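You operate a simulated robot arm through the tools that you are given. There is no shell and no other tool. Be economical: measure what you need, move in short steps, check, and stop when the job is done.

You are at the controls of a simulated robot arm. One attempt, no reset.

JOB
Slide the paper punch inside and close up the bureau.
Fine: small drawer shut, flap up, then both supports in.

It is judged by the outcome, as a careful person would: the job done as asked, and still so three seconds after it is handed in. It fails if anything else is knocked over, pushed out of place, dropped, spilled or broken.

ROBOT AND FRAMES
A 6-joint arm with a two-finger parallel gripper, fixed in place. Base frame: the origin is at the foot of the arm, x ahead of it, y to its left, z up; the work surface is at about z = 759. Units: mm, degrees, N and s.
With the tool pointing down near the work surface it reaches from about 160 to 840 mm from the base axis. Its first joint turns from -166.0 to 166.0 degrees. Payload 3.91 kg.
Tool frame: the origin (TCP) lies between the finger pads and is the grasp point; the fingertips stand 30 mm ahead of it; z points along the fingers, y is the line along which they close. The gripper opens to 110 mm. The fingers are 20 mm wide and 10 mm thick; the gripper's body (48 by 112 mm) begins 55 mm behind the TCP.
Orientation is told as [roll, pitch, yaw] about the base's x, y, z axes, in that order, counted from this pose: with the fingers straight down and closing along the base's y, the tool's x points along the base's -x, its y along +y and its z along -z.

CONTROLS
- The arm moves only by the tool arm_command. Its argument "steps" is a list of rows, each a list of 7 numbers: the shift along the base's x, y, z in cm, then the turn, a rotation vector about the base's x, y, z in degrees, then the closure, from 0 (fully open) to 1 (shut). In form: [[dx, dy, dz, rx, ry, rz, jaw], ...]. A call has 1 to 20 rows; each row shifts and turns the commanded pose from where the row before left it. A row lasts 0.2 s, in which the tool goes at most 50 mm and 8.6 degrees; a call with a longer step from one row to the next is refused whole, and so is a gripper value outside its range. Where a pose cannot be reached the arm comes as near as it can. A force on the tool above 90 N (or 10 N above the force at the start of the call, whichever is more), or a blocked arm, ends the call early, and 0.2 s more pass. The fingers move at their own pace (about 108 mm/s each) and stop on an object; they squeeze with about 42 N. The grip force told is the motor's: it shows also when the fingers shut on nothing. Time passes only in rows, and 0.2 s behind the last, so rows that do not move let the fingers close. It gives the time, the measured TCP pose, the force on the tool (base axes), the opening and the grip force at its end, in the units of the frame above (readings bear some noise).
- Cameras (640 x 400 px; columns grow to the right, rows downward): "scene" is fixed at [50, 648.7, 1469.5]; the picture's right is [-0.94, -0.35, 0.00], its down [-0.21, 0.56, -0.80] and it looks along [0.28, -0.75, -0.59] (base axes); focal length 300 px, centre (320, 200). "wrist" rides on the gripper at [77, 7, -115] in the tool frame; the picture's right is [-0.09, 1.00, 0.00], its down [-0.80, -0.07, -0.59] and it looks along [-0.59, -0.05, 0.80] (tool axes); focal length 270 px, centre (320, 200). There is no depth. A picture from a camera that has moved, and an enlarged one, comes with that camera's place and axes in the base frame and with its lens.
- snapshot(camera): a new picture of that camera. The clock stands still meanwhile.
- raise_lower(by): slides the trunk up (or, below 0, down) by that many mm; the arm rides with it, the base frame stays. It gives what a move gives, with no picture.
- enlarge(camera, box): a new picture of the part [left, top, right, bottom] of that camera's present view, enlarged. The clock stands still meanwhile.
- hand_in(): hands the job in; it is judged then, once.

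Go step by step. Nothing tells you positions but the pictures and the camera data: compare them with the known pose of the tool, close in by small moves and look again before you grip or let go. The budget is 120 turns and 84 pictures, counting those below and the enlarged ones. Unless the task says otherwise, let go and move clear before handing in, and close with one line.

The tools are called after "Request:" as a command line: name --pt "numbers of a row" for each row, then --argument value for the rest, lists and objects as JSON in quotes. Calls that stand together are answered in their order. arm_command: Moves the arm, as the interface text tells. Its arguments: {"type":"object","properties":{"steps":{"type":"array"}},"required":["steps"]} The other tools are called the same way: raise_lower (by) slides the trunk up or down; snapshot (camera) takes a picture; enlarge (camera, box) takes an enlarged picture of a part of a camera's view; hand_in () hands the job in.

At the start:

```text
time: 0.0
position: [371.1, -234.6, 1203.0]
tool_rot: [0.0, 0.0, 0.0]
contact_force: [0.1, 0.5, -1.3]
grip_width: 109.9
finger_force: 0.1
trunk travel left (down, up): [-425.0, 115.0]
```

scene: 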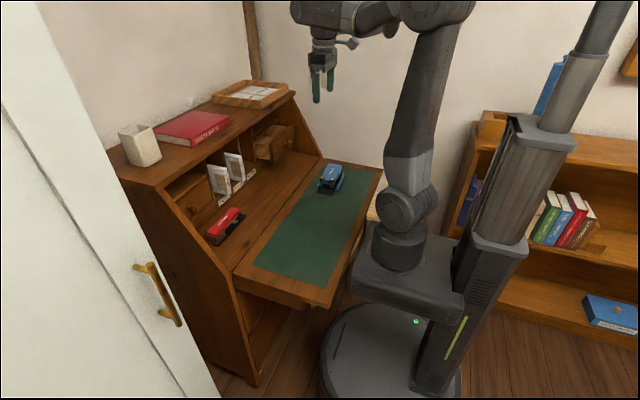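
wrist: 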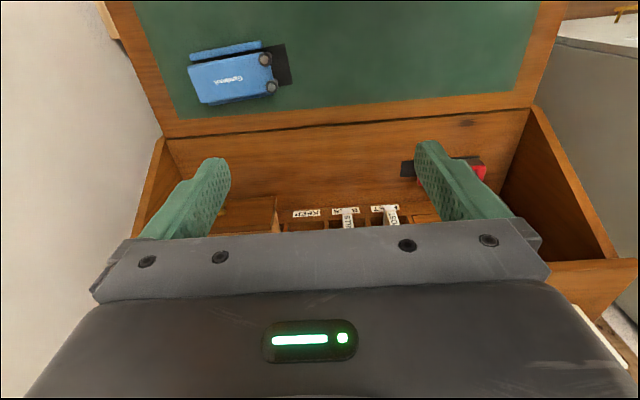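

The blue punch sits on the open flap at roughly (390,-400), the hinge line is near x≈506, and a small drawer inside is open. I'll look closer at the details.

Request:
enlarge --camera "scene" --box '[100, 70, 300, 250]'

Request:
enlarge --camera "scene" --box '[220, 140, 400, 320]'

Request:
enlarge --camera "wrist" --box '[90, 0, 640, 280]'

```text
2.22 times, centred on (200, 160) of scene
camera zoom: at [50.0, 648.7, 1469.5], right [-0.94, -0.35, 0.0], down [-0.21, 0.56, -0.8], along [0.28, -0.75, -0.59], focal length 667 px, centre (587, 289)
```

zoom: 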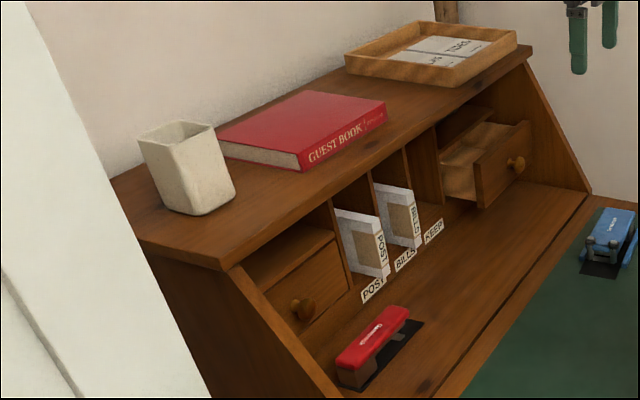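

```text
2.22 times, centred on (310, 230) of scene
camera zoom: at [50.0, 648.7, 1469.5], right [-0.94, -0.35, 0.0], down [-0.21, 0.56, -0.8], along [0.28, -0.75, -0.59], focal length 667 px, centre (342, 133)
```

zoom: 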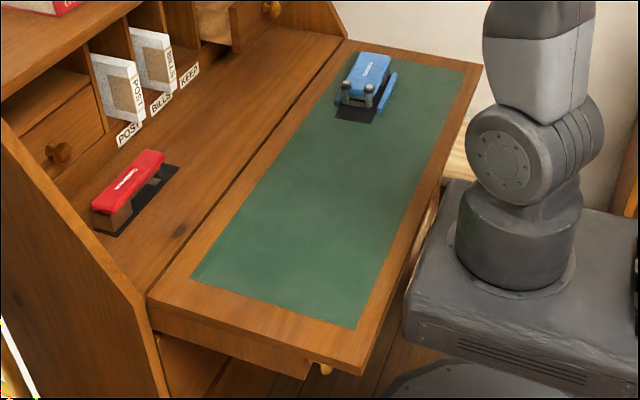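

```text
1.16 times, centred on (365, 140) of wrist
camera zoom: at [293.8, -227.5, 1316.5], right [0.09, 1.0, 0.0], down [0.8, -0.07, 0.59], along [0.59, -0.05, -0.8], focal length 314 px, centre (268, 270)
```

zoom: 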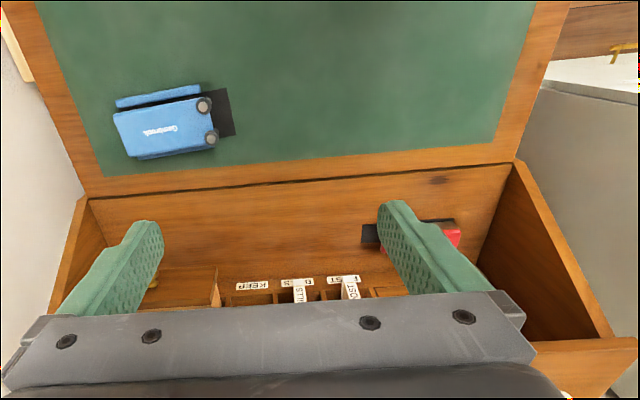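

The floor inside is level with the flap (z≈759), the pigeonholes start at x≈738, and the open drawer's knob is at about (635,-485,862). I'll close the fingers, tilt forward and move up in front of that drawer.

Request:
arm_command --pt "1.7 -3.0 -2.0 0 -8.5 0 1" --pt "1.7 -3.0 -2.0 0 -8.5 0 1" --pt "1.7 -3.0 -2.0 0 -8.5 0 1" --pt "1.7 -3.0 -2.0 0 -8.5 0 1" --pt "1.7 -3.0 -2.0 0 -8.5 0 1" --pt "1.7 -3.0 -2.0 0 -8.5 0 1" --pt "1.7 -3.0 -2.0 0 -8.5 0 1" --pt "0 -3.5 -2.5 0 0 0 1" --pt "0 0 -4 0 0 0 1"

Request:
snapshot --camera "wrist"

Request:
snapshot --camera "scene"

```text
time: 2.0
position: [491.6, -481.9, 998.5]
tool_rot: [-0.2, -59.7, 0.0]
contact_force: [-0.3, 0.2, 0.1]
grip_width: 0.0
finger_force: 38.3
trunk travel left (down, up): [-425.0, 115.0]
```

```text
78 pictures are left
camera wrist: at [354.6, -475.2, 989.3], right [0.04, 1.0, 0.08], down [-0.11, -0.07, 0.99], along [0.99, -0.05, 0.1], focal length 270 px, centre (320, 200)
```

wrist: 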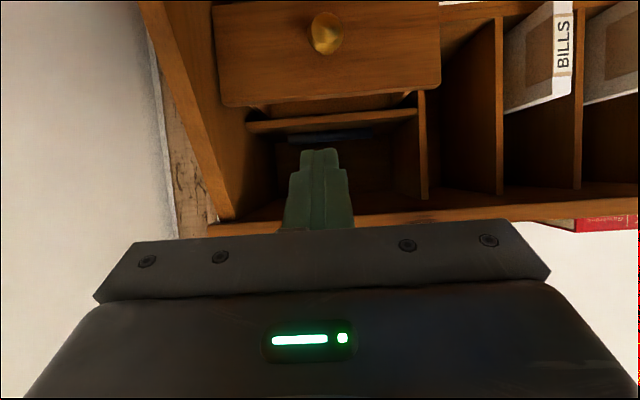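

```text
77 pictures are left
```

scene: 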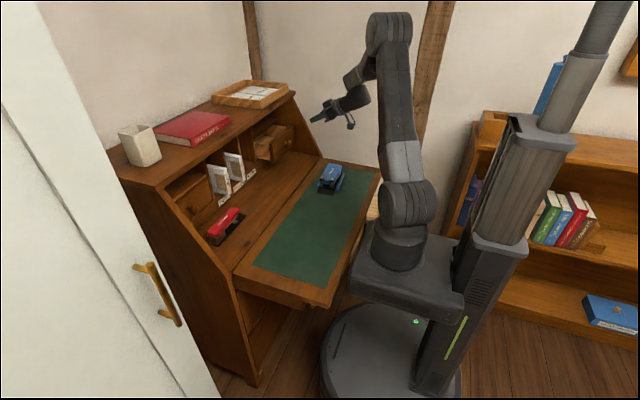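

The wrist view (upside down) puts the knob near (628,-472,862). I'll lower to it and push slowly.

Request:
arm_command --pt "1.6 0.25 -3.0 0 0 0 1" --pt "1.6 0.25 -3.0 0 0 0 1" --pt "1.6 0.25 -3.0 0 0 0 1" --pt "1.6 0.25 -3.1 0 0 0 1" --pt "1 0 0 0 0 0 1" --pt "1 0 0 0 0 0 1" --pt "1 0 0 0 0 0 1" --pt "1 0 0 0 0 0 1" --pt "1 0 0 0 0 0 1" --pt "1 0 0 0 0 0 1"

Request:
snapshot --camera "wrist"

Request:
enlarge --camera "scene" --box '[200, 80, 380, 200]'

```text
time: 4.2
position: [613.1, -467.9, 877.5]
tool_rot: [0.0, -59.5, -0.1]
contact_force: [0.4, -0.5, -0.8]
grip_width: 0.0
finger_force: 37.3
trunk travel left (down, up): [-425.0, 115.0]
```

```text
76 pictures are left
camera wrist: at [475.8, -461.6, 868.2], right [0.04, 1.0, 0.08], down [-0.11, -0.07, 0.99], along [0.99, -0.05, 0.1], focal length 270 px, centre (320, 200)
```

wrist: 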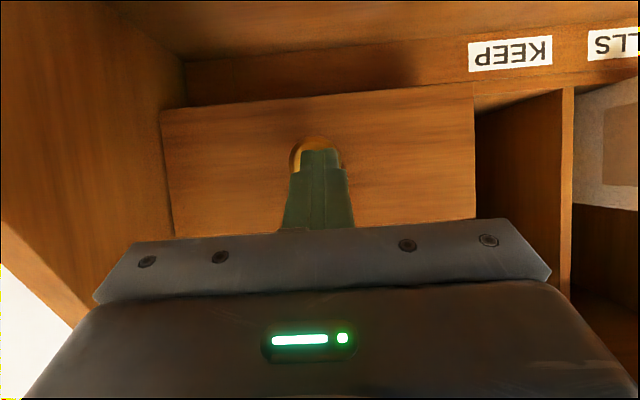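

```text
3.33 times, centred on (290, 140) of scene
camera zoom: at [50.0, 648.7, 1469.5], right [-0.94, -0.35, 0.0], down [-0.21, 0.56, -0.8], along [0.28, -0.75, -0.59], focal length 1001 px, centre (420, 400)
```

zoom: 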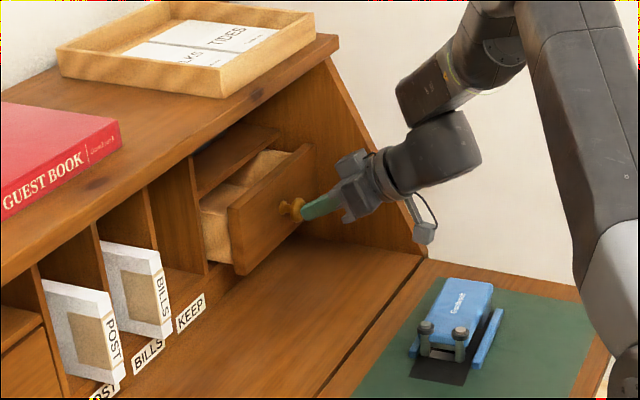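

The fingertips are right on the knob, so I'll keep pushing straight in.

Request:
arm_command --pt "1 0 0 0 0 0 1" --pt "1 0 0 0 0 0 1" --pt "1 0 0 0 0 0 1" --pt "1 0 0 0 0 0 1" --pt "1 0 0 0 0 0 1" --pt "1 0 0 0 0 0 1" --pt "0.7 0 0 0 0 0 1" --pt "0.7 0 0 0 0 0 1"

Request:
enlarge --camera "scene" --box '[200, 80, 380, 200]'

```text
time: 6.0
position: [669.8, -469.3, 876.1]
tool_rot: [0.2, -58.9, -0.3]
contact_force: [-72.9, 11.1, 20.4]
grip_width: 0.0
finger_force: 37.8
trunk travel left (down, up): [-425.0, 115.0]
stopped in row 8: the force on the tool passed its limit (the readings are from after the stop); the commanded pose is now the measured one
```

```text
3.33 times, centred on (290, 140) of scene
camera zoom: at [50.0, 648.7, 1469.5], right [-0.94, -0.35, 0.0], down [-0.21, 0.56, -0.8], along [0.28, -0.75, -0.59], focal length 1001 px, centre (420, 400)
```

zoom: 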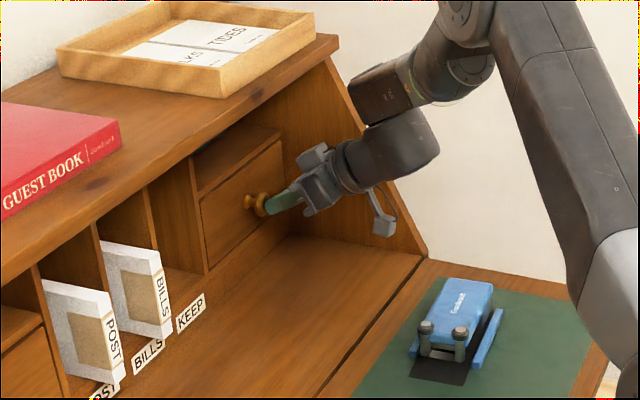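

The drawer is shut: its front is flush and it stops hard. I'll back out, straighten the tool and look at the punch from above.

Request:
arm_command --pt "-4 0 0 0 0 0 1" --pt "-4.5 0 0 0 0 0 1" --pt "-4.5 0 1 0 0 0 1" --pt "-3 1 2 0 8.5 0 0.5" --pt "-3 1 2 0 8.5 0 0" --pt "-3 1 1 0 8.5 0 0" --pt "-3 1 1 0 8.5 0 0" --pt "-3 1 1 0 8.5 0 0" --pt "-3 1 0 0 8.5 0 0" --pt "-3 1 0 0 7.9 0 0" --pt "-3 1 0 0 0 0 0"

Request:
snapshot --camera "wrist"

Request:
enlarge --camera "scene" --box '[280, 130, 400, 210]'

```text
time: 8.4
position: [310.3, -388.9, 950.9]
tool_rot: [0.3, 0.2, -0.1]
contact_force: [0.3, 0.2, -0.4]
grip_width: 109.9
finger_force: 0.1
trunk travel left (down, up): [-425.0, 115.0]
```

```text
73 pictures are left
camera wrist: at [233.9, -382.7, 1063.7], right [0.09, 1.0, 0.0], down [0.8, -0.07, 0.59], along [0.59, -0.05, -0.81], focal length 270 px, centre (320, 200)
```

wrist: 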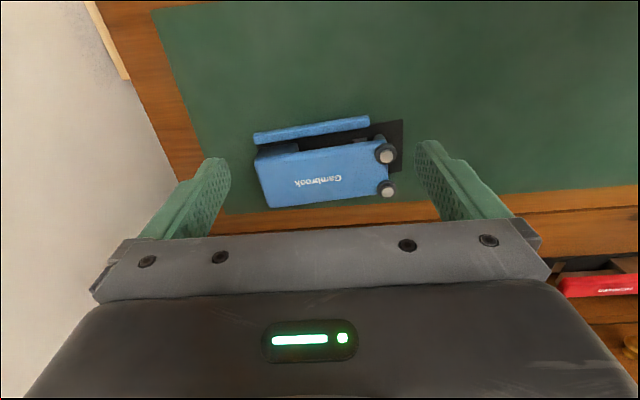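

```text
5.00 times, centred on (340, 170) of scene
camera zoom: at [50.0, 648.7, 1469.5], right [-0.94, -0.35, 0.0], down [-0.21, 0.56, -0.8], along [0.28, -0.75, -0.59], focal length 1501 px, centre (220, 350)
```

zoom: 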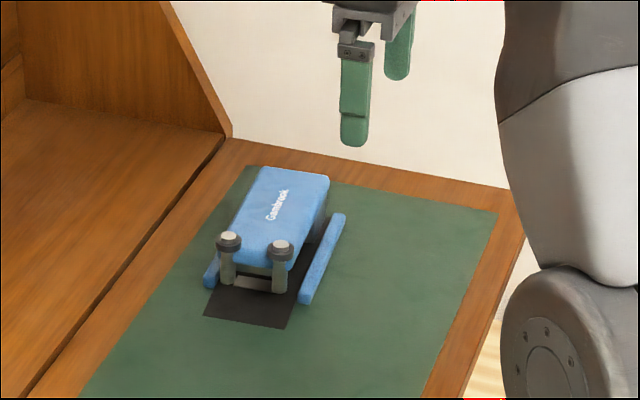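

The punch spans y≈-470..-293 with its near rail at x≈342. I'll open the jaws to about 80 mm and lower just behind it, to push with two contact points.

Request:
arm_command --pt "-1 -1.0 -3 0 0 0 0.27" --pt "-1 -0.3 -4 0 0 0 0.27" --pt "0 0 -4 0 0 0 0.27" --pt "0 0 -2.5 0 0 0 0.27" --pt "0 0 -1 0 0 0 0.27"

Request:
snapshot --camera "wrist"

Request:
enlarge --camera "scene" --box '[280, 130, 400, 210]'

```text
time: 9.6
position: [291.1, -399.3, 805.2]
tool_rot: [0.1, 0.2, -0.1]
contact_force: [-0.3, 1.0, 0.7]
grip_width: 80.4
finger_force: 0.0
trunk travel left (down, up): [-425.0, 115.0]
```

```text
71 pictures are left
camera wrist: at [214.5, -394.7, 918.5], right [0.09, 1.0, 0.0], down [0.8, -0.08, 0.59], along [0.59, -0.05, -0.81], focal length 270 px, centre (320, 200)
```

wrist: 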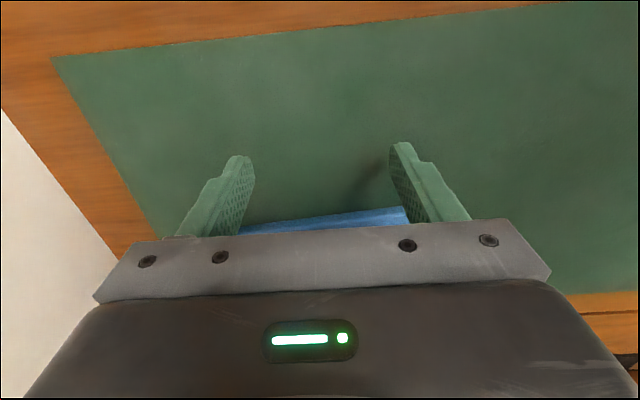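

```text
5.00 times, centred on (340, 170) of scene
camera zoom: at [50.0, 648.7, 1469.5], right [-0.94, -0.35, 0.0], down [-0.21, 0.56, -0.8], along [0.28, -0.75, -0.59], focal length 1501 px, centre (220, 350)
```

zoom: 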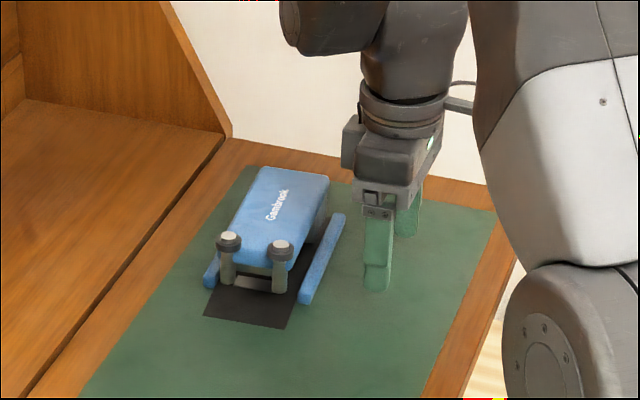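

The tips are about 15 mm above the leather, behind the rail. I'll lower another 9 mm and start pushing in +x.

Request:
arm_command --pt "0 0 -0.9 0 0 0 0.27" --pt "1.5 0 0 0 0 0 0.27" --pt "1.5 0 0 0 0 0 0.27" --pt "1 0 0 0 0 0 0.27" --pt "1 0 0 0 0 0 0.27" --pt "1 0 0 0 0 0 0.27" --pt "1 0 0 0 0 0 0.27" --pt "1 0 0 0 0 0 0.27"

Request:
enlarge --camera "scene" --box '[280, 130, 400, 210]'

```text
time: 11.4
position: [368.8, -400.4, 796.4]
tool_rot: [0.3, 0.2, -0.2]
contact_force: [-5.0, 0.2, 1.4]
grip_width: 80.2
finger_force: 0.0
trunk travel left (down, up): [-425.0, 115.0]
```

```text
5.00 times, centred on (340, 170) of scene
camera zoom: at [50.0, 648.7, 1469.5], right [-0.94, -0.35, 0.0], down [-0.21, 0.56, -0.8], along [0.28, -0.75, -0.59], focal length 1501 px, centre (220, 350)
```

zoom: 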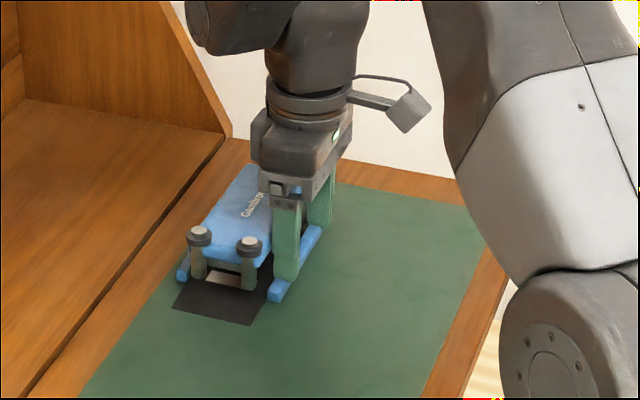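

It slides cleanly at about 5 N with no rotation, so I'll carry on over the hinge seam.

Request:
arm_command --pt "1 0 0 0 0 0 0.27" --pt "1 0 0 0 0 0 0.27" --pt "1 0 0 0 0 0 0.27" --pt "1 0 0 0 0 0 0.27" --pt "1 0 0 0 0 0 0.27" --pt "1 0 0 0 0 0 0.27" --pt "1 0 0 0 0 0 0.27" --pt "1 0 0 0 0 0 0.27" --pt "1 0 0 0 0 0 0.27" --pt "1 0 0 0 0 0 0.27"

Request:
snapshot --camera "scene"

```text
time: 13.6
position: [469.2, -401.7, 796.3]
tool_rot: [0.2, 0.1, -0.1]
contact_force: [-4.7, 0.7, 1.6]
grip_width: 80.4
finger_force: 0.1
trunk travel left (down, up): [-425.0, 115.0]
```

```text
68 pictures are left
```

scene: 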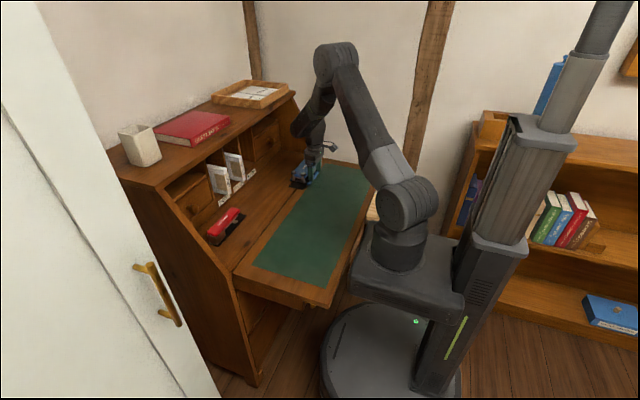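

Still straight. To keep the wrist clear of the bureau top I'll tilt the tool forward about 25° while pushing the rest of the way.

Request:
arm_command --pt "0.5 0 0.15 0 -6.5 0 0.27" --pt "0.5 0 0.15 0 -6.5 0 0.27" --pt "0.5 0 0.1 0 -6.5 0 0.27" --pt "0.5 0 0 0 -6.5 0 0.27" --pt "1 0 0 0 0 0 0.27" --pt "1 0 0 0 0 0 0.27" --pt "1 0 0 0 0 0 0.27" --pt "1 0 0 0 0 0 0.27" --pt "1 0 0 0 0 0 0.27"

Request:
enlarge --camera "scene" --box '[220, 70, 400, 200]'

Request:
snapshot --camera "wrist"

```text
time: 15.6
position: [538.5, -401.9, 800.4]
tool_rot: [0.3, -25.9, -0.1]
contact_force: [-4.0, 0.5, 0.3]
grip_width: 80.3
finger_force: 0.0
trunk travel left (down, up): [-425.0, 115.0]
```

```text
3.08 times, centred on (310, 135) of scene
camera zoom: at [50.0, 648.7, 1469.5], right [-0.94, -0.35, 0.0], down [-0.21, 0.56, -0.8], along [0.28, -0.75, -0.59], focal length 924 px, centre (351, 400)
```

zoom: 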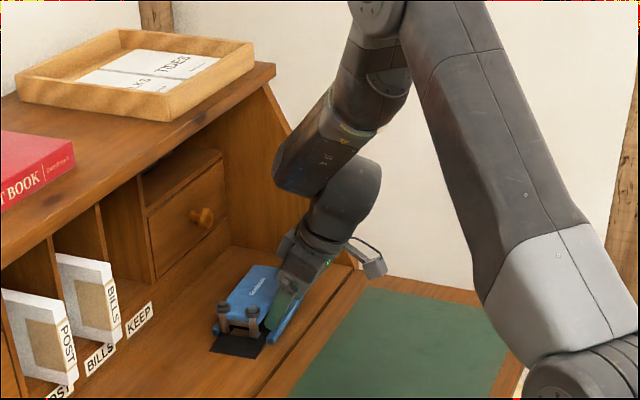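

```text
66 pictures are left
camera wrist: at [419.7, -395.5, 868.8], right [0.08, 1.0, 0.04], down [0.46, -0.07, 0.88], along [0.88, -0.05, -0.47], focal length 270 px, centre (320, 200)
```

wrist: 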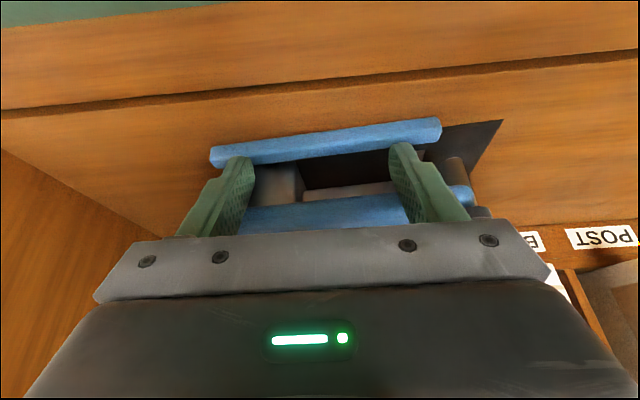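

The punch is over the seam and just inside, with the fingertips bearing against its lever body over the low rail. I'll push another 4 cm for flap clearance, then withdraw along the tool axis.

Request:
arm_command --pt "1 0 0 0 0 0 0.27" --pt "1 0 0 0 0 0 0.27" --pt "1 0 0 0 0 0 0.27" --pt "1 0 0 0 0 0 0.27" --pt "-0.5 0 0.3 0 0 0 0.27" --pt "-1 0 2 0 0 0 0.27" --pt "-2 0 4 0 0 0 0.27" --pt "-2 0 4 0 0 0 0.27" --pt "-2 0 4 0 0 0 0.27" --pt "-4 2 2 0 0 0 0.27" --pt "-4 2 2 0 0 0 1" --pt "-4 2 2 0 0 0 1"

Request:
snapshot --camera "scene"

Request:
snapshot --camera "wrist"

```text
time: 18.2
position: [380.7, -338.9, 1005.2]
tool_rot: [0.3, -26.0, -0.2]
contact_force: [-0.7, 0.5, 0.4]
grip_width: 0.0
finger_force: 37.4
trunk travel left (down, up): [-425.0, 115.0]
```

```text
65 pictures are left
```

scene: 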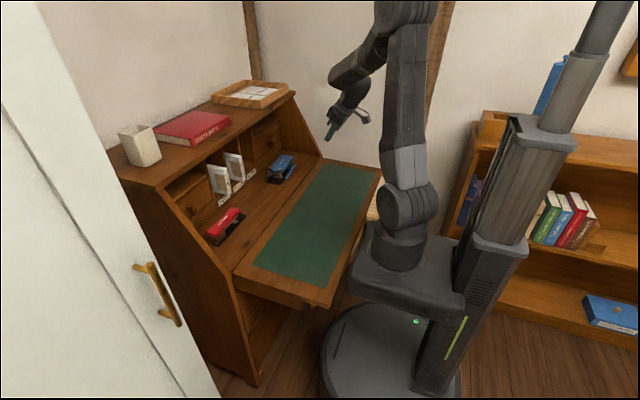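

```text
64 pictures are left
camera wrist: at [262.7, -333.0, 1072.8], right [0.08, 1.0, 0.04], down [0.46, -0.08, 0.88], along [0.88, -0.05, -0.47], focal length 270 px, centre (320, 200)
```

wrist: 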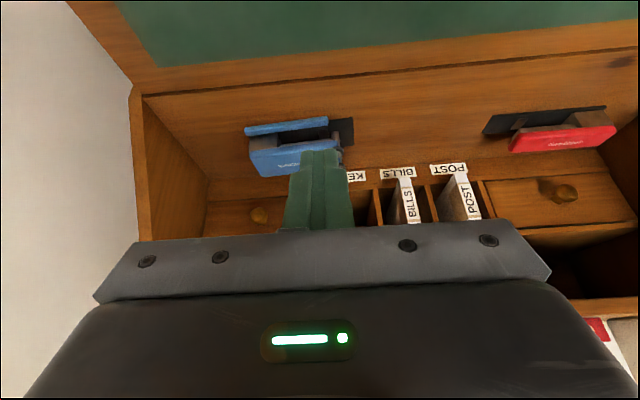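

The punch is fully inside with its near edge at x≈580. Next is the flap: I'll bring the tool level, pointing +x, outside the front edge at y≈-420, and look at the edge and underside.

Request:
arm_command --pt "-3 -1 -1 0 -8 0 1" --pt "-3 -1 -1 0 -8 0 1" --pt "-3 -1 -1 0 -8 0 1" --pt "-3 -1 -1 0 -8 0 1" --pt "-3 -1 -1 0 -8 0 1" --pt "-3 -1 -1 0 -8 0 1" --pt "-3 -1 -1 0 -8 0 1" --pt "-3 -1 -1 0 -8 0 1"

Request:
snapshot --camera "wrist"

Request:
snapshot --camera "scene"

```text
time: 20.0
position: [143.7, -420.4, 922.0]
tool_rot: [97.8, -89.9, -97.6]
contact_force: [0.3, -0.3, 0.0]
grip_width: 0.0
finger_force: 37.4
trunk travel left (down, up): [-425.0, 115.0]
```

```text
63 pictures are left
camera wrist: at [30.0, -414.6, 844.0], right [0.0, 1.0, 0.09], down [-0.59, -0.07, 0.8], along [0.8, -0.05, 0.59], focal length 270 px, centre (320, 200)
```

wrist: 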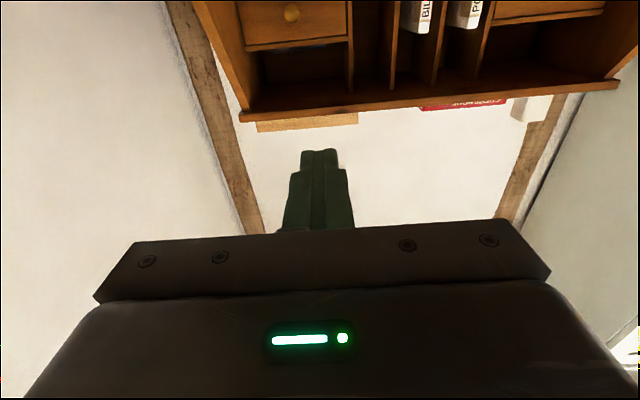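

```text
62 pictures are left
```

scene: 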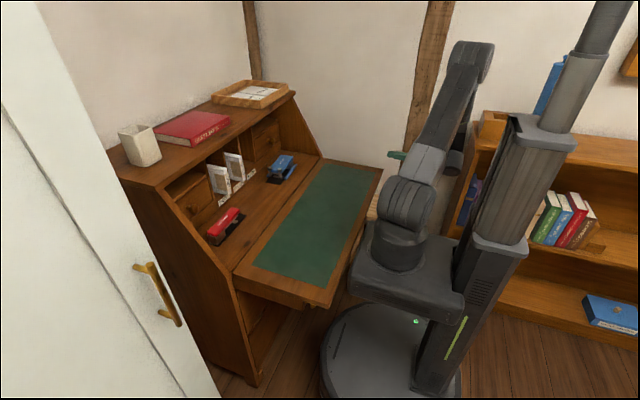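

That pose works. I'll lower it straight down outside the flap edge to look at the underside and supports.

Request:
arm_command --pt "-0.4 0 -3.5 0 0 0 1" --pt "0 0 -3.5 0 0 0 1" --pt "0 0 -3.5 0 0 0 1" --pt "0 0 -3.5 0 0 0 1" --pt "0 0 -3.5 0 0 0 1" --pt "0 0 -3.5 0 0 0 1" --pt "0 0 -3 0 0 0 1"

Request:
snapshot --camera "wrist"

Request:
snapshot --camera "scene"

```text
time: 21.6
position: [140.2, -420.3, 682.5]
tool_rot: [48.2, -89.8, -47.7]
contact_force: [0.1, 0.1, 0.1]
grip_width: 0.1
finger_force: 38.0
trunk travel left (down, up): [-425.0, 115.0]
```

```text
61 pictures are left
camera wrist: at [26.5, -414.4, 604.3], right [0.0, 1.0, 0.09], down [-0.59, -0.08, 0.8], along [0.81, -0.05, 0.59], focal length 270 px, centre (320, 200)
```

wrist: 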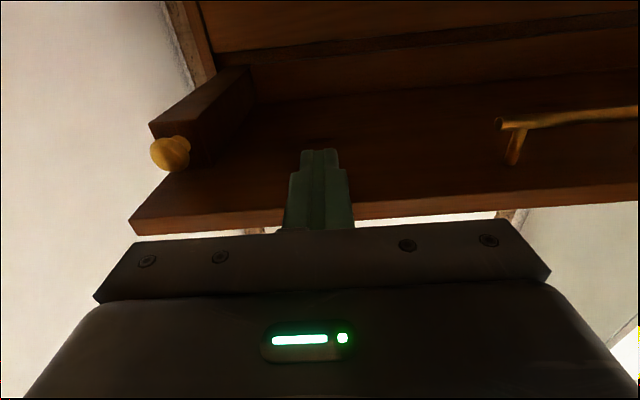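

```text
60 pictures are left
```

scene: 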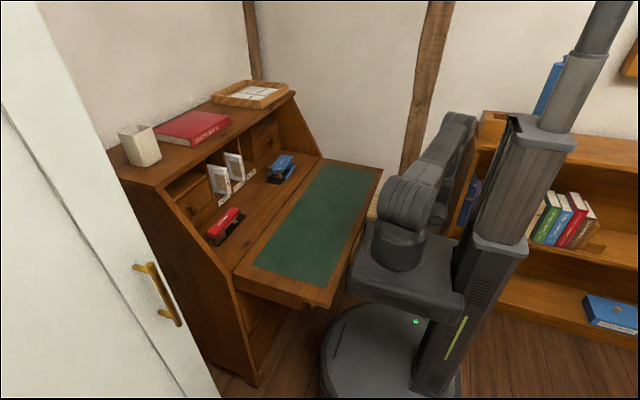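

I can see the far support (y≈-575, brass knob at its front), the flap's pull handle at y≈-250..-155, and the flap edge at x≈210. I'll slide the closed fingertips under the flap at y=-420, clear of both, and make contact from below.

Request:
arm_command --pt "3 0 0 0 0 0 1" --pt "3.5 0 0 0 0 0 1" --pt "0 0 2 0 0 0 1" --pt "0 0 1 0 0 0 1" --pt "0 0 0.7 0 0 0 1" --pt "0 0 0.7 0 0 0 1" --pt "0 0 0.7 0 0 0 1" --pt "0 0 0.7 0 0 0 1"

Request:
snapshot --camera "wrist"

Request:
snapshot --camera "scene"

```text
time: 23.4
position: [205.6, -421.7, 740.9]
tool_rot: [41.3, -89.8, -41.0]
contact_force: [-7.4, 1.8, -18.1]
grip_width: 0.1
finger_force: 38.1
trunk travel left (down, up): [-425.0, 115.0]
```

```text
59 pictures are left
camera wrist: at [90.0, -415.9, 663.6], right [0.0, 1.0, 0.09], down [-0.59, -0.08, 0.8], along [0.81, -0.05, 0.59], focal length 270 px, centre (320, 200)
```

wrist: 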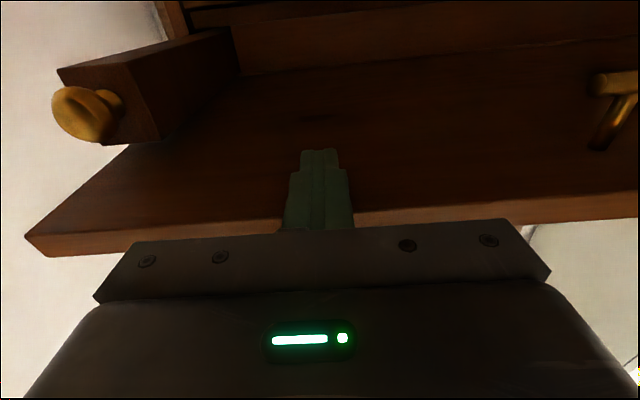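

```text
58 pictures are left
```

scene: 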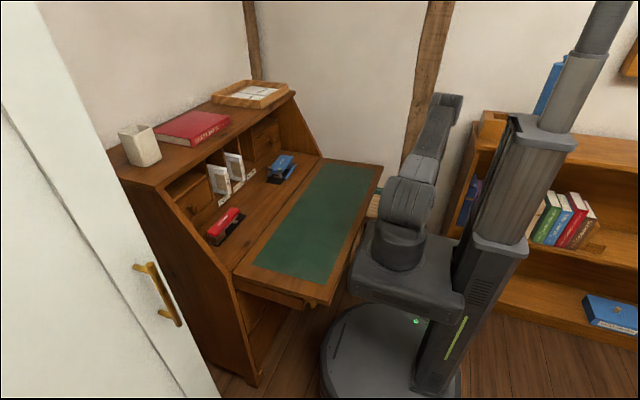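

Contact is made at 18 N and the flap has just lifted. I'll follow its arc up to about 50°.

Request:
arm_command --pt "0 0 1.6 0 0 0 1" --pt "0 0 1.6 0 0 0 1" --pt "0.3 0 2.35 0 0 0 1" --pt "0.52 0 2.32 0 0 0 1" --pt "0.7 0 2.25 0 0 0 1" --pt "0.92 0 2.21 0 0 0 1" --pt "1.1 0 2.1 0 0 0 1" --pt "1.27 0 2.0 0 0 0 1" --pt "1.45 0 1.88 0 0 0 1" --pt "1.59 0 1.76 0 0 0 1"

Request:
snapshot --camera "scene"

Request:
snapshot --camera "wrist"

```text
time: 25.6
position: [281.5, -420.9, 942.5]
tool_rot: [80.4, -89.8, -80.1]
contact_force: [-9.3, -4.4, -8.6]
grip_width: 0.0
finger_force: 37.8
trunk travel left (down, up): [-425.0, 115.0]
```

```text
57 pictures are left
```

scene: 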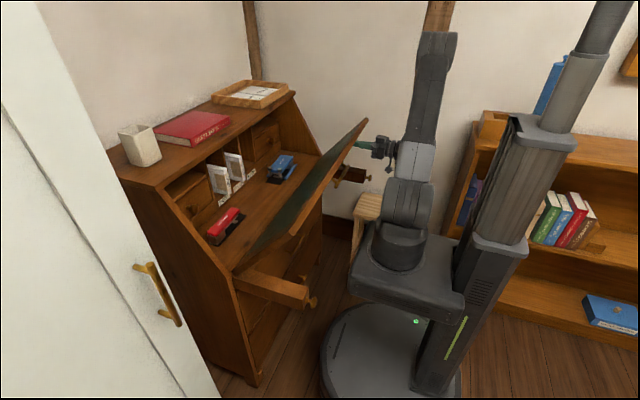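

```text
56 pictures are left
camera wrist: at [168.5, -415.5, 865.0], right [0.0, 1.0, 0.09], down [-0.59, -0.07, 0.8], along [0.8, -0.05, 0.59], focal length 270 px, centre (320, 200)
```

wrist: 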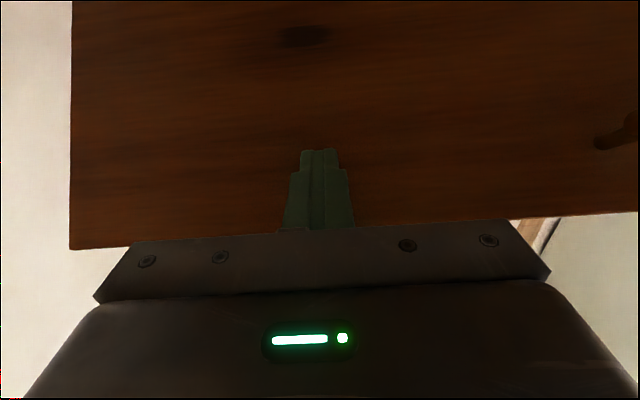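

It is following well at about 50–55°. Continuing the arc to near vertical.

Request:
arm_command --pt "1.75 0 1.6 0 0 0 1" --pt "1.88 0 1.45 0 0 0 1" --pt "2.0 0 1.27 0 0 0 1" --pt "2.1 0 1.11 0 0 0 1" --pt "2.2 0 0.9 0 0 0 1" --pt "2.26 0 0.72 0 0 0 1" --pt "2.3 0 0.5 0 0 0 1"

Request:
snapshot --camera "scene"

```text
time: 27.2
position: [427.2, -421.6, 1018.3]
tool_rot: [67.5, -89.9, -67.2]
contact_force: [-7.7, -1.0, 2.2]
grip_width: 0.2
finger_force: 37.7
trunk travel left (down, up): [-425.0, 115.0]
```

```text
55 pictures are left
```

scene: 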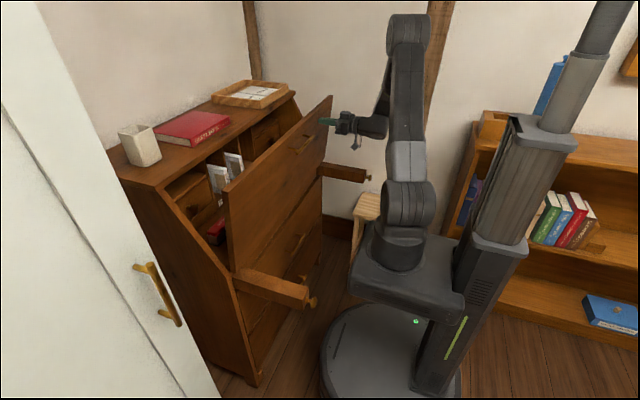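

The flap is near vertical. I'll push on slowly so it stays on the fingertips while it leans into the frame.

Request:
arm_command --pt "1.2 0 0.1 0 0 0 1" --pt "1.2 0 0 0 0 0 1" --pt "1.2 0 0 0 0 0 1" --pt "1.2 0 0 0 0 0 1" --pt "1.2 0 0 0 0 0 1" --pt "1.2 0 -0.1 0 0 0 1" --pt "1.2 0 -0.1 0 0 0 1"

Request:
snapshot --camera "scene"

```text
time: 28.8
position: [511.3, -419.7, 1017.6]
tool_rot: [56.3, -89.8, -56.0]
contact_force: [-6.2, -1.5, 2.9]
grip_width: 0.2
finger_force: 37.3
trunk travel left (down, up): [-425.0, 115.0]
```

```text
54 pictures are left
```

scene: 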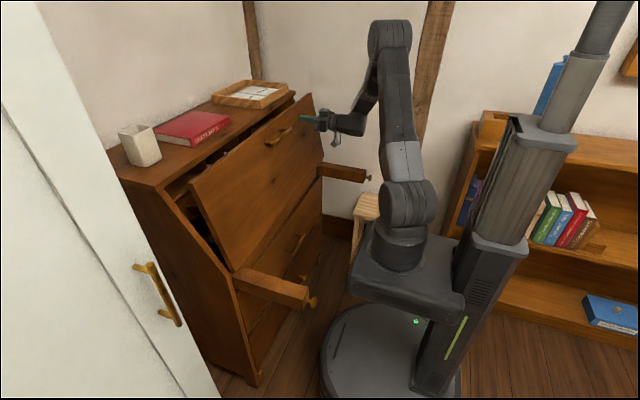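

Hinge friction holds it against the fingers. Continuing slowly until it seats.

Request:
arm_command --pt "1.2 0 -0.2 0 0 0 1" --pt "1.2 0 -0.2 0 0 0 1" --pt "1.2 0 -0.3 0 0 0 1" --pt "1 0 -0.3 0 0 0 1" --pt "0.8 0 -0.3 0 0 0 1" --pt "0.8 0 -0.3 0 0 0 1" --pt "0.8 0 -0.3 0 0 0 1" --pt "0.8 0 -0.3 0 0 0 1"

Request:
snapshot --camera "scene"

```text
time: 30.6
position: [578.9, -420.0, 999.6]
tool_rot: [154.2, -89.7, -154.2]
contact_force: [-74.7, 9.3, 10.5]
grip_width: 0.0
finger_force: 37.8
trunk travel left (down, up): [-425.0, 115.0]
```

```text
53 pictures are left
```

scene: 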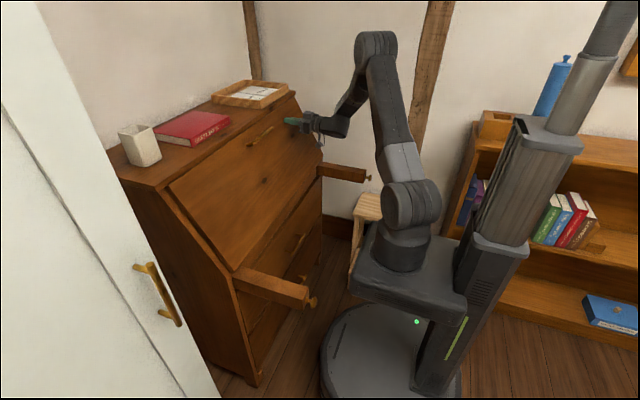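

The flap is seated; the push stopped at 75 N. I'll back off and check it closely.

Request:
arm_command --pt "-0.5 0 0 0 0 0 1" --pt "-2 0 0 0 0 0 1" --pt "-4 0 0 0 0 0 1" --pt "-4 0 0 0 0 0 1"

Request:
snapshot --camera "scene"

Request:
enlarge --camera "scene" --box '[110, 70, 400, 320]'

```text
time: 31.6
position: [485.1, -422.1, 996.3]
tool_rot: [44.8, -89.8, -44.6]
contact_force: [-0.6, -0.8, 0.9]
grip_width: 0.1
finger_force: 37.9
trunk travel left (down, up): [-425.0, 115.0]
```

```text
52 pictures are left
```

scene: 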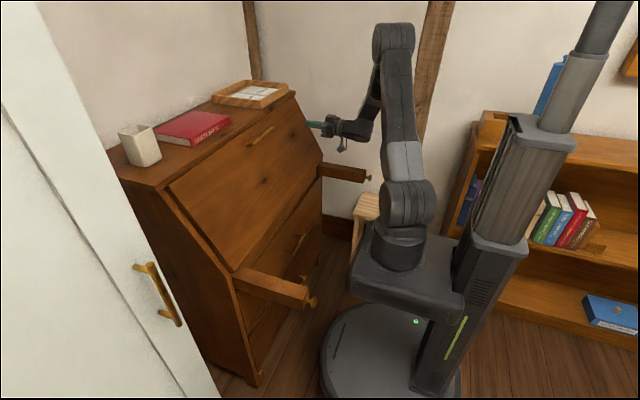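

```text
1.60 times, centred on (255, 195) of scene
camera zoom: at [50.0, 648.7, 1469.5], right [-0.94, -0.35, 0.0], down [-0.21, 0.56, -0.8], along [0.28, -0.75, -0.59], focal length 480 px, centre (424, 208)
```

zoom: 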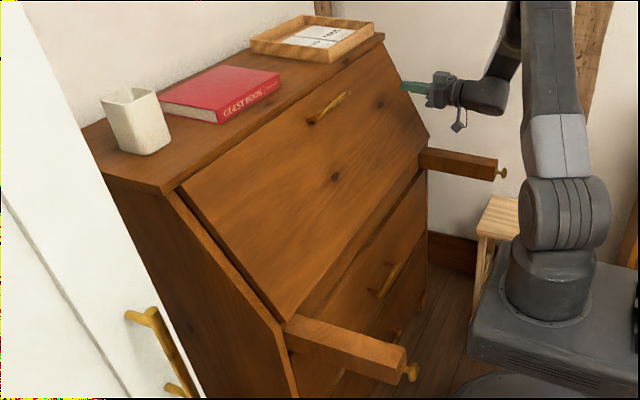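

The flap is shut flush and nothing on top has moved. The far support's knob triangulates to about (245,-556,703). I'll move the tool in front of it, staying above and outside until x≈165.

Request:
arm_command --pt "-4 -1.65 -2.4 0 0 0 1" --pt "-4 -1.65 -2.4 0 0 0 1" --pt "-4 -1.65 -2.4 0 0 0 1" --pt "-4 -1.65 -2.4 0 0 0 1" --pt "-4 -1.65 -2.4 0 0 0 1" --pt "-4 -1.65 -2.4 0 0 0 1" --pt "-4 -1.65 -2.4 0 0 0 1" --pt "-4 -1.65 -2.4 0 0 0 1"

Request:
snapshot --camera "scene"

Request:
snapshot --camera "wrist"

```text
time: 33.4
position: [165.6, -553.2, 801.5]
tool_rot: [45.7, -89.9, -45.3]
contact_force: [-0.3, 0.6, 0.8]
grip_width: 0.3
finger_force: 37.6
trunk travel left (down, up): [-425.0, 115.0]
```

```text
50 pictures are left
```

scene: 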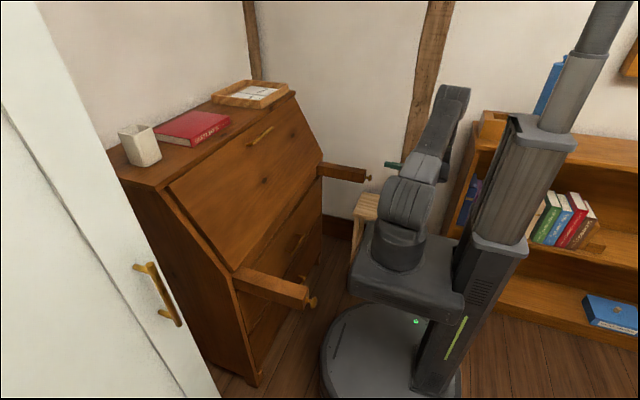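

```text
49 pictures are left
camera wrist: at [50.8, -547.6, 724.5], right [0.0, 1.0, 0.09], down [-0.59, -0.08, 0.8], along [0.81, -0.05, 0.59], focal length 270 px, centre (320, 200)
```

wrist: 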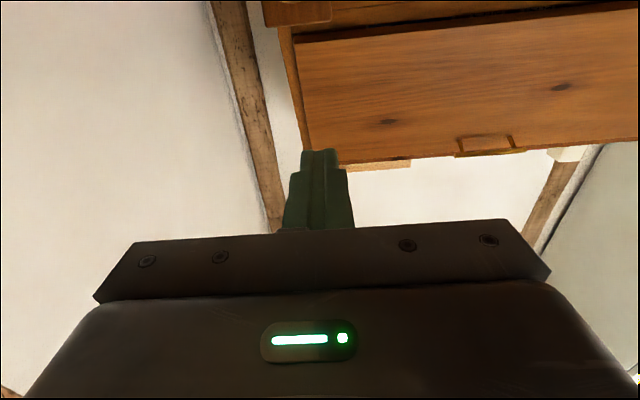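

Well aligned; the support sits at y≈-560. I'll lower to knob height with a small y correction and look again.

Request:
arm_command --pt "0 -0.3 -3 0 0 0 1" --pt "0 -0.2 -3 0 0 0 1" --pt "0 0 -3 0 0 0 1" --pt "0 0 -0.8 0 0 0 1"

Request:
snapshot --camera "wrist"

Request:
enlarge --camera "scene" --box '[300, 130, 420, 210]'

```text
time: 34.4
position: [164.1, -559.7, 704.1]
tool_rot: [35.2, -89.9, -35.0]
contact_force: [-0.2, 0.8, 0.1]
grip_width: 0.0
finger_force: 38.4
trunk travel left (down, up): [-425.0, 115.0]
```

```text
48 pictures are left
camera wrist: at [49.9, -553.2, 626.4], right [0.0, 1.0, 0.09], down [-0.59, -0.07, 0.8], along [0.81, -0.05, 0.59], focal length 270 px, centre (320, 200)
```

wrist: 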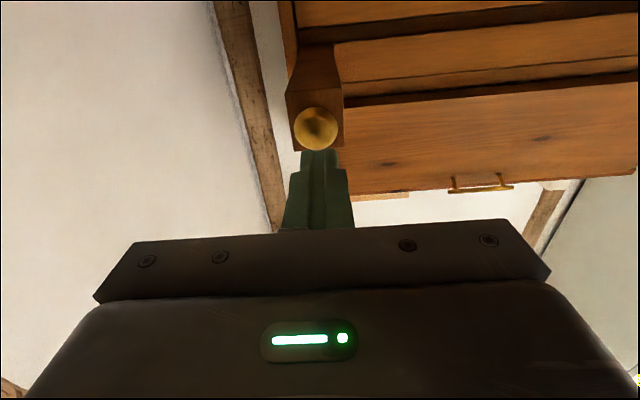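

```text
5.00 times, centred on (360, 170) of scene
camera zoom: at [50.0, 648.7, 1469.5], right [-0.94, -0.35, 0.0], down [-0.21, 0.56, -0.8], along [0.28, -0.75, -0.59], focal length 1501 px, centre (120, 350)
```

zoom: 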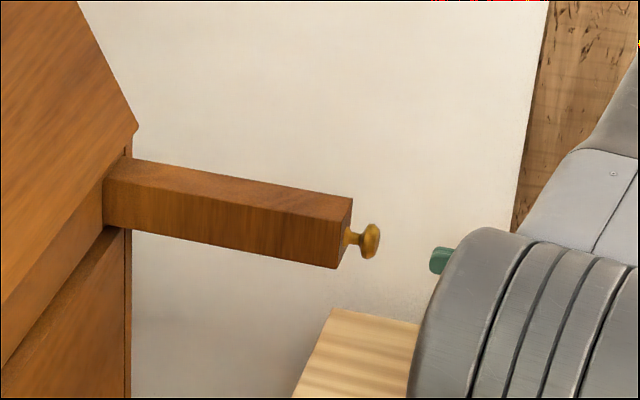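

The tip is lined up with the knob. I'll push the far support straight in, slowly.

Request:
arm_command --pt "2 -0.2 0.3 0 0 0 1" --pt "1.5 0 0 0 0 0 1" --pt "1 0 0 0 0 0 1" --pt "1 0 0 0 0 0 1" --pt "1 0 0 0 0 0 1" --pt "1 0 0 0 0 0 1" --pt "1 0 0 0 0 0 1" --pt "1 0 0 0 0 0 1" --pt "1 0 0 0 0 0 1"

Request:
enlarge --camera "scene" --box '[300, 130, 420, 210]'

```text
time: 36.4
position: [270.3, -560.1, 707.8]
tool_rot: [37.9, -89.8, -37.6]
contact_force: [0.7, 0.2, 0.4]
grip_width: 0.0
finger_force: 38.4
trunk travel left (down, up): [-425.0, 115.0]
```

```text
5.00 times, centred on (360, 170) of scene
camera zoom: at [50.0, 648.7, 1469.5], right [-0.94, -0.35, 0.0], down [-0.21, 0.56, -0.8], along [0.28, -0.75, -0.59], focal length 1501 px, centre (120, 350)
```

zoom: 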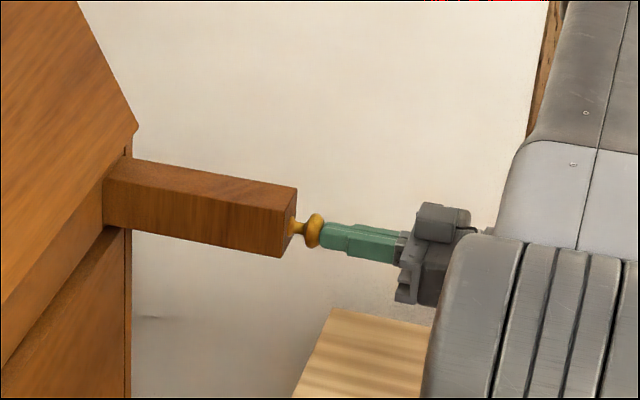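

The support slides in. Continuing.

Request:
arm_command --pt "1.2 0 0 0 0 0 1" --pt "1.2 0 0 0 0 0 1" --pt "1.2 0 0 0 0 0 1" --pt "1.2 0 0 0 0 0 1" --pt "1.2 0 0 0 0 0 1" --pt "1.2 0 0 0 0 0 1" --pt "1.2 0 0 0 0 0 1" --pt "1.2 0 0 0 0 0 1" --pt "1.2 0 0 0 0 0 1" --pt "1.2 0 0 0 0 0 1"

Request:
enlarge --camera "scene" --box '[300, 130, 420, 210]'

```text
time: 38.6
position: [391.6, -558.8, 706.0]
tool_rot: [41.8, -89.9, -41.6]
contact_force: [-0.1, -0.3, -0.4]
grip_width: 0.2
finger_force: 37.1
trunk travel left (down, up): [-425.0, 115.0]
```

```text
5.00 times, centred on (360, 170) of scene
camera zoom: at [50.0, 648.7, 1469.5], right [-0.94, -0.35, 0.0], down [-0.21, 0.56, -0.8], along [0.28, -0.75, -0.59], focal length 1501 px, centre (120, 350)
```

zoom: 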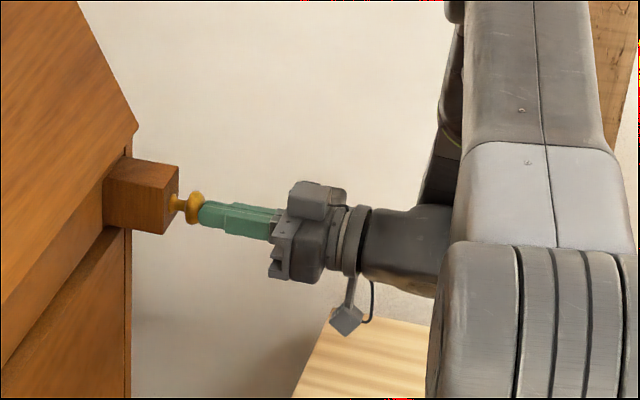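

About 65–70 mm is left. I'll keep pushing until it stops.

Request:
arm_command --pt "1 0 0 0 0 0 1" --pt "1 0 0 0 0 0 1" --pt "1 0 0 0 0 0 1" --pt "1 0 0 0 0 0 1" --pt "1 0 0 0 0 0 1" --pt "1 0 0 0 0 0 1" --pt "0.7 0 0 0 0 0 1" --pt "0.7 0 0 0 0 0 1" --pt "0.5 0 0 0 0 0 1"

Request:
enlarge --camera "scene" --box '[260, 120, 380, 200]'

```text
time: 40.4
position: [452.7, -559.8, 707.5]
tool_rot: [63.3, -89.5, -63.5]
contact_force: [-79.1, 4.7, 14.8]
grip_width: 0.2
finger_force: 37.4
trunk travel left (down, up): [-425.0, 115.0]
stopped in row 9: the force on the tool passed its limit (the readings are from after the stop); the commanded pose is now the measured one
```

```text
5.00 times, centred on (320, 160) of scene
camera zoom: at [50.0, 648.7, 1469.5], right [-0.94, -0.35, 0.0], down [-0.21, 0.56, -0.8], along [0.28, -0.75, -0.59], focal length 1501 px, centre (320, 400)
```

zoom: 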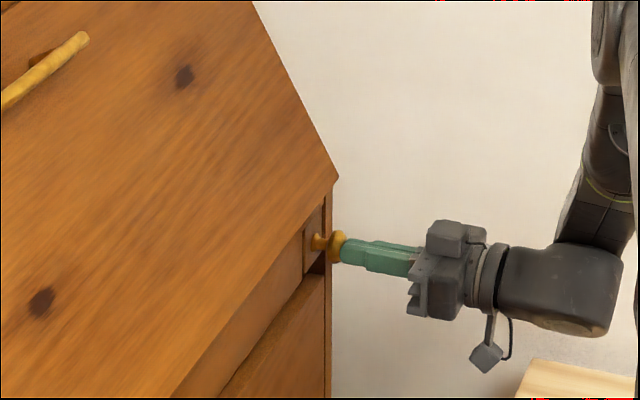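

The far support is fully in. The near one is too close to the base to push with a level tool, so I'll retract, swing to y≈+150 and use a vertical tool, pushing with the finger's side.

Request:
arm_command --pt "-1 0 0 0 0 0 1" --pt "-4 0 0 0 0 0 1" --pt "-4.5 0 0 0 0 0 1" --pt "-4 0 1 0 0 0 1" --pt "0 0 4.8 0 0 0 1" --pt "0 0 4.8 0 0 0 1" --pt "0 0 4.8 0 0 0 1" --pt "0 0 4.8 0 0 0 1" --pt "0 4.5 0 0 8.2 0 1" --pt "0 4.5 0 0 8.2 0 1" --pt "0 4.5 0 0 8.2 0 1" --pt "0 4.5 0 0 8.2 0 1" --pt "0 4.5 0 0 8.2 0 1" --pt "0 4.5 0 0 8.2 0 1" --pt "0 4.5 0 0 8.2 0 1" --pt "0 4.5 0 0 8.2 0 1" --pt "0 4.5 0 0 8.2 0 1" --pt "0 4.5 0 0 8.2 0 1" --pt "0 4.5 0 0 7.5 0 1"

Request:
snapshot --camera "scene"

```text
time: 44.4
position: [324.8, -62.2, 908.8]
tool_rot: [0.1, 0.1, -0.3]
contact_force: [0.2, -0.7, -0.6]
grip_width: 0.0
finger_force: 38.0
trunk travel left (down, up): [-425.0, 115.0]
```

```text
43 pictures are left
```

scene: 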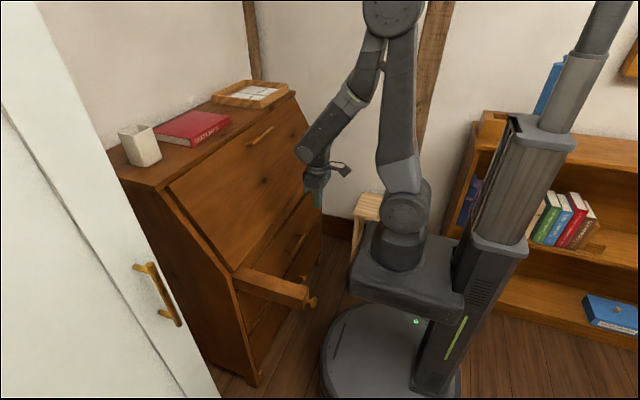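

The tool is vertical. Moving to above and in front of the near support's knob.

Request:
arm_command --pt "-2.4 4.2 -0.8 0 0 0 1" --pt "-2.4 4.2 -0.8 0 0 0 1" --pt "-2.4 4.2 -0.8 0 0 0 1" --pt "-2.4 4.2 -0.8 0 0 0 1" --pt "-2.4 4.2 -0.8 0 0 0 1"

Request:
snapshot --camera "wrist"

Request:
snapshot --camera "scene"

Request:
enlarge --camera "scene" --box '[220, 230, 370, 330]'

```text
time: 45.6
position: [201.7, 147.9, 867.3]
tool_rot: [0.3, 0.1, -0.3]
contact_force: [0.2, 0.1, -0.6]
grip_width: 0.2
finger_force: 38.0
trunk travel left (down, up): [-425.0, 115.0]
```

```text
42 pictures are left
camera wrist: at [125.5, 154.4, 980.5], right [0.1, 1.0, 0.0], down [0.8, -0.08, 0.59], along [0.59, -0.05, -0.8], focal length 270 px, centre (320, 200)
```

wrist: 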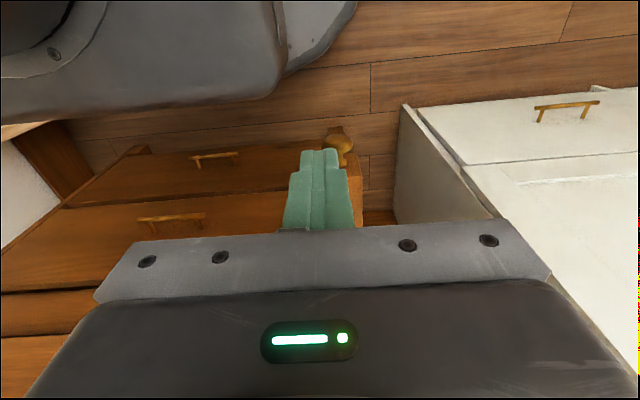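

```text
41 pictures are left
```

scene: 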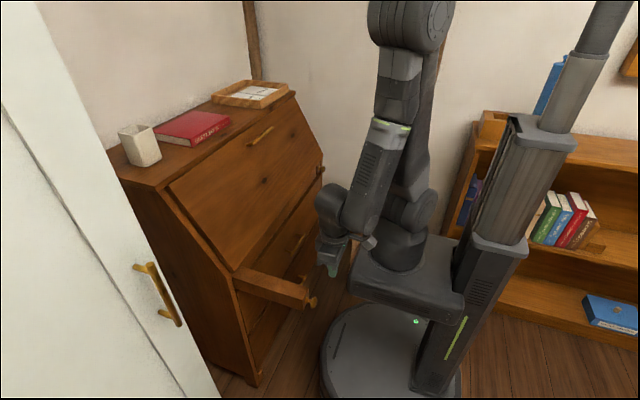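

```text
4.00 times, centred on (295, 280) of scene
camera zoom: at [50.0, 648.7, 1469.5], right [-0.94, -0.35, 0.0], down [-0.21, 0.56, -0.8], along [0.28, -0.75, -0.59], focal length 1201 px, centre (420, -120)
```

zoom: 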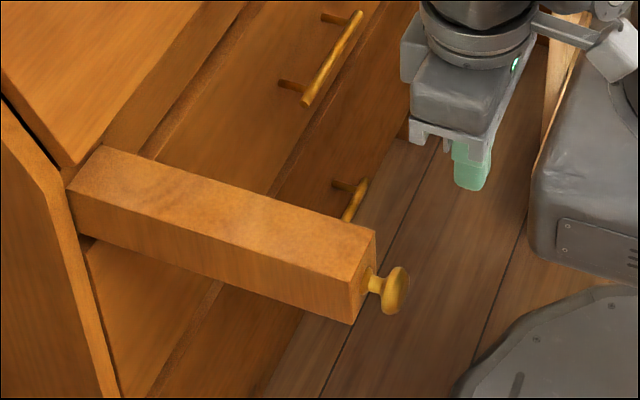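

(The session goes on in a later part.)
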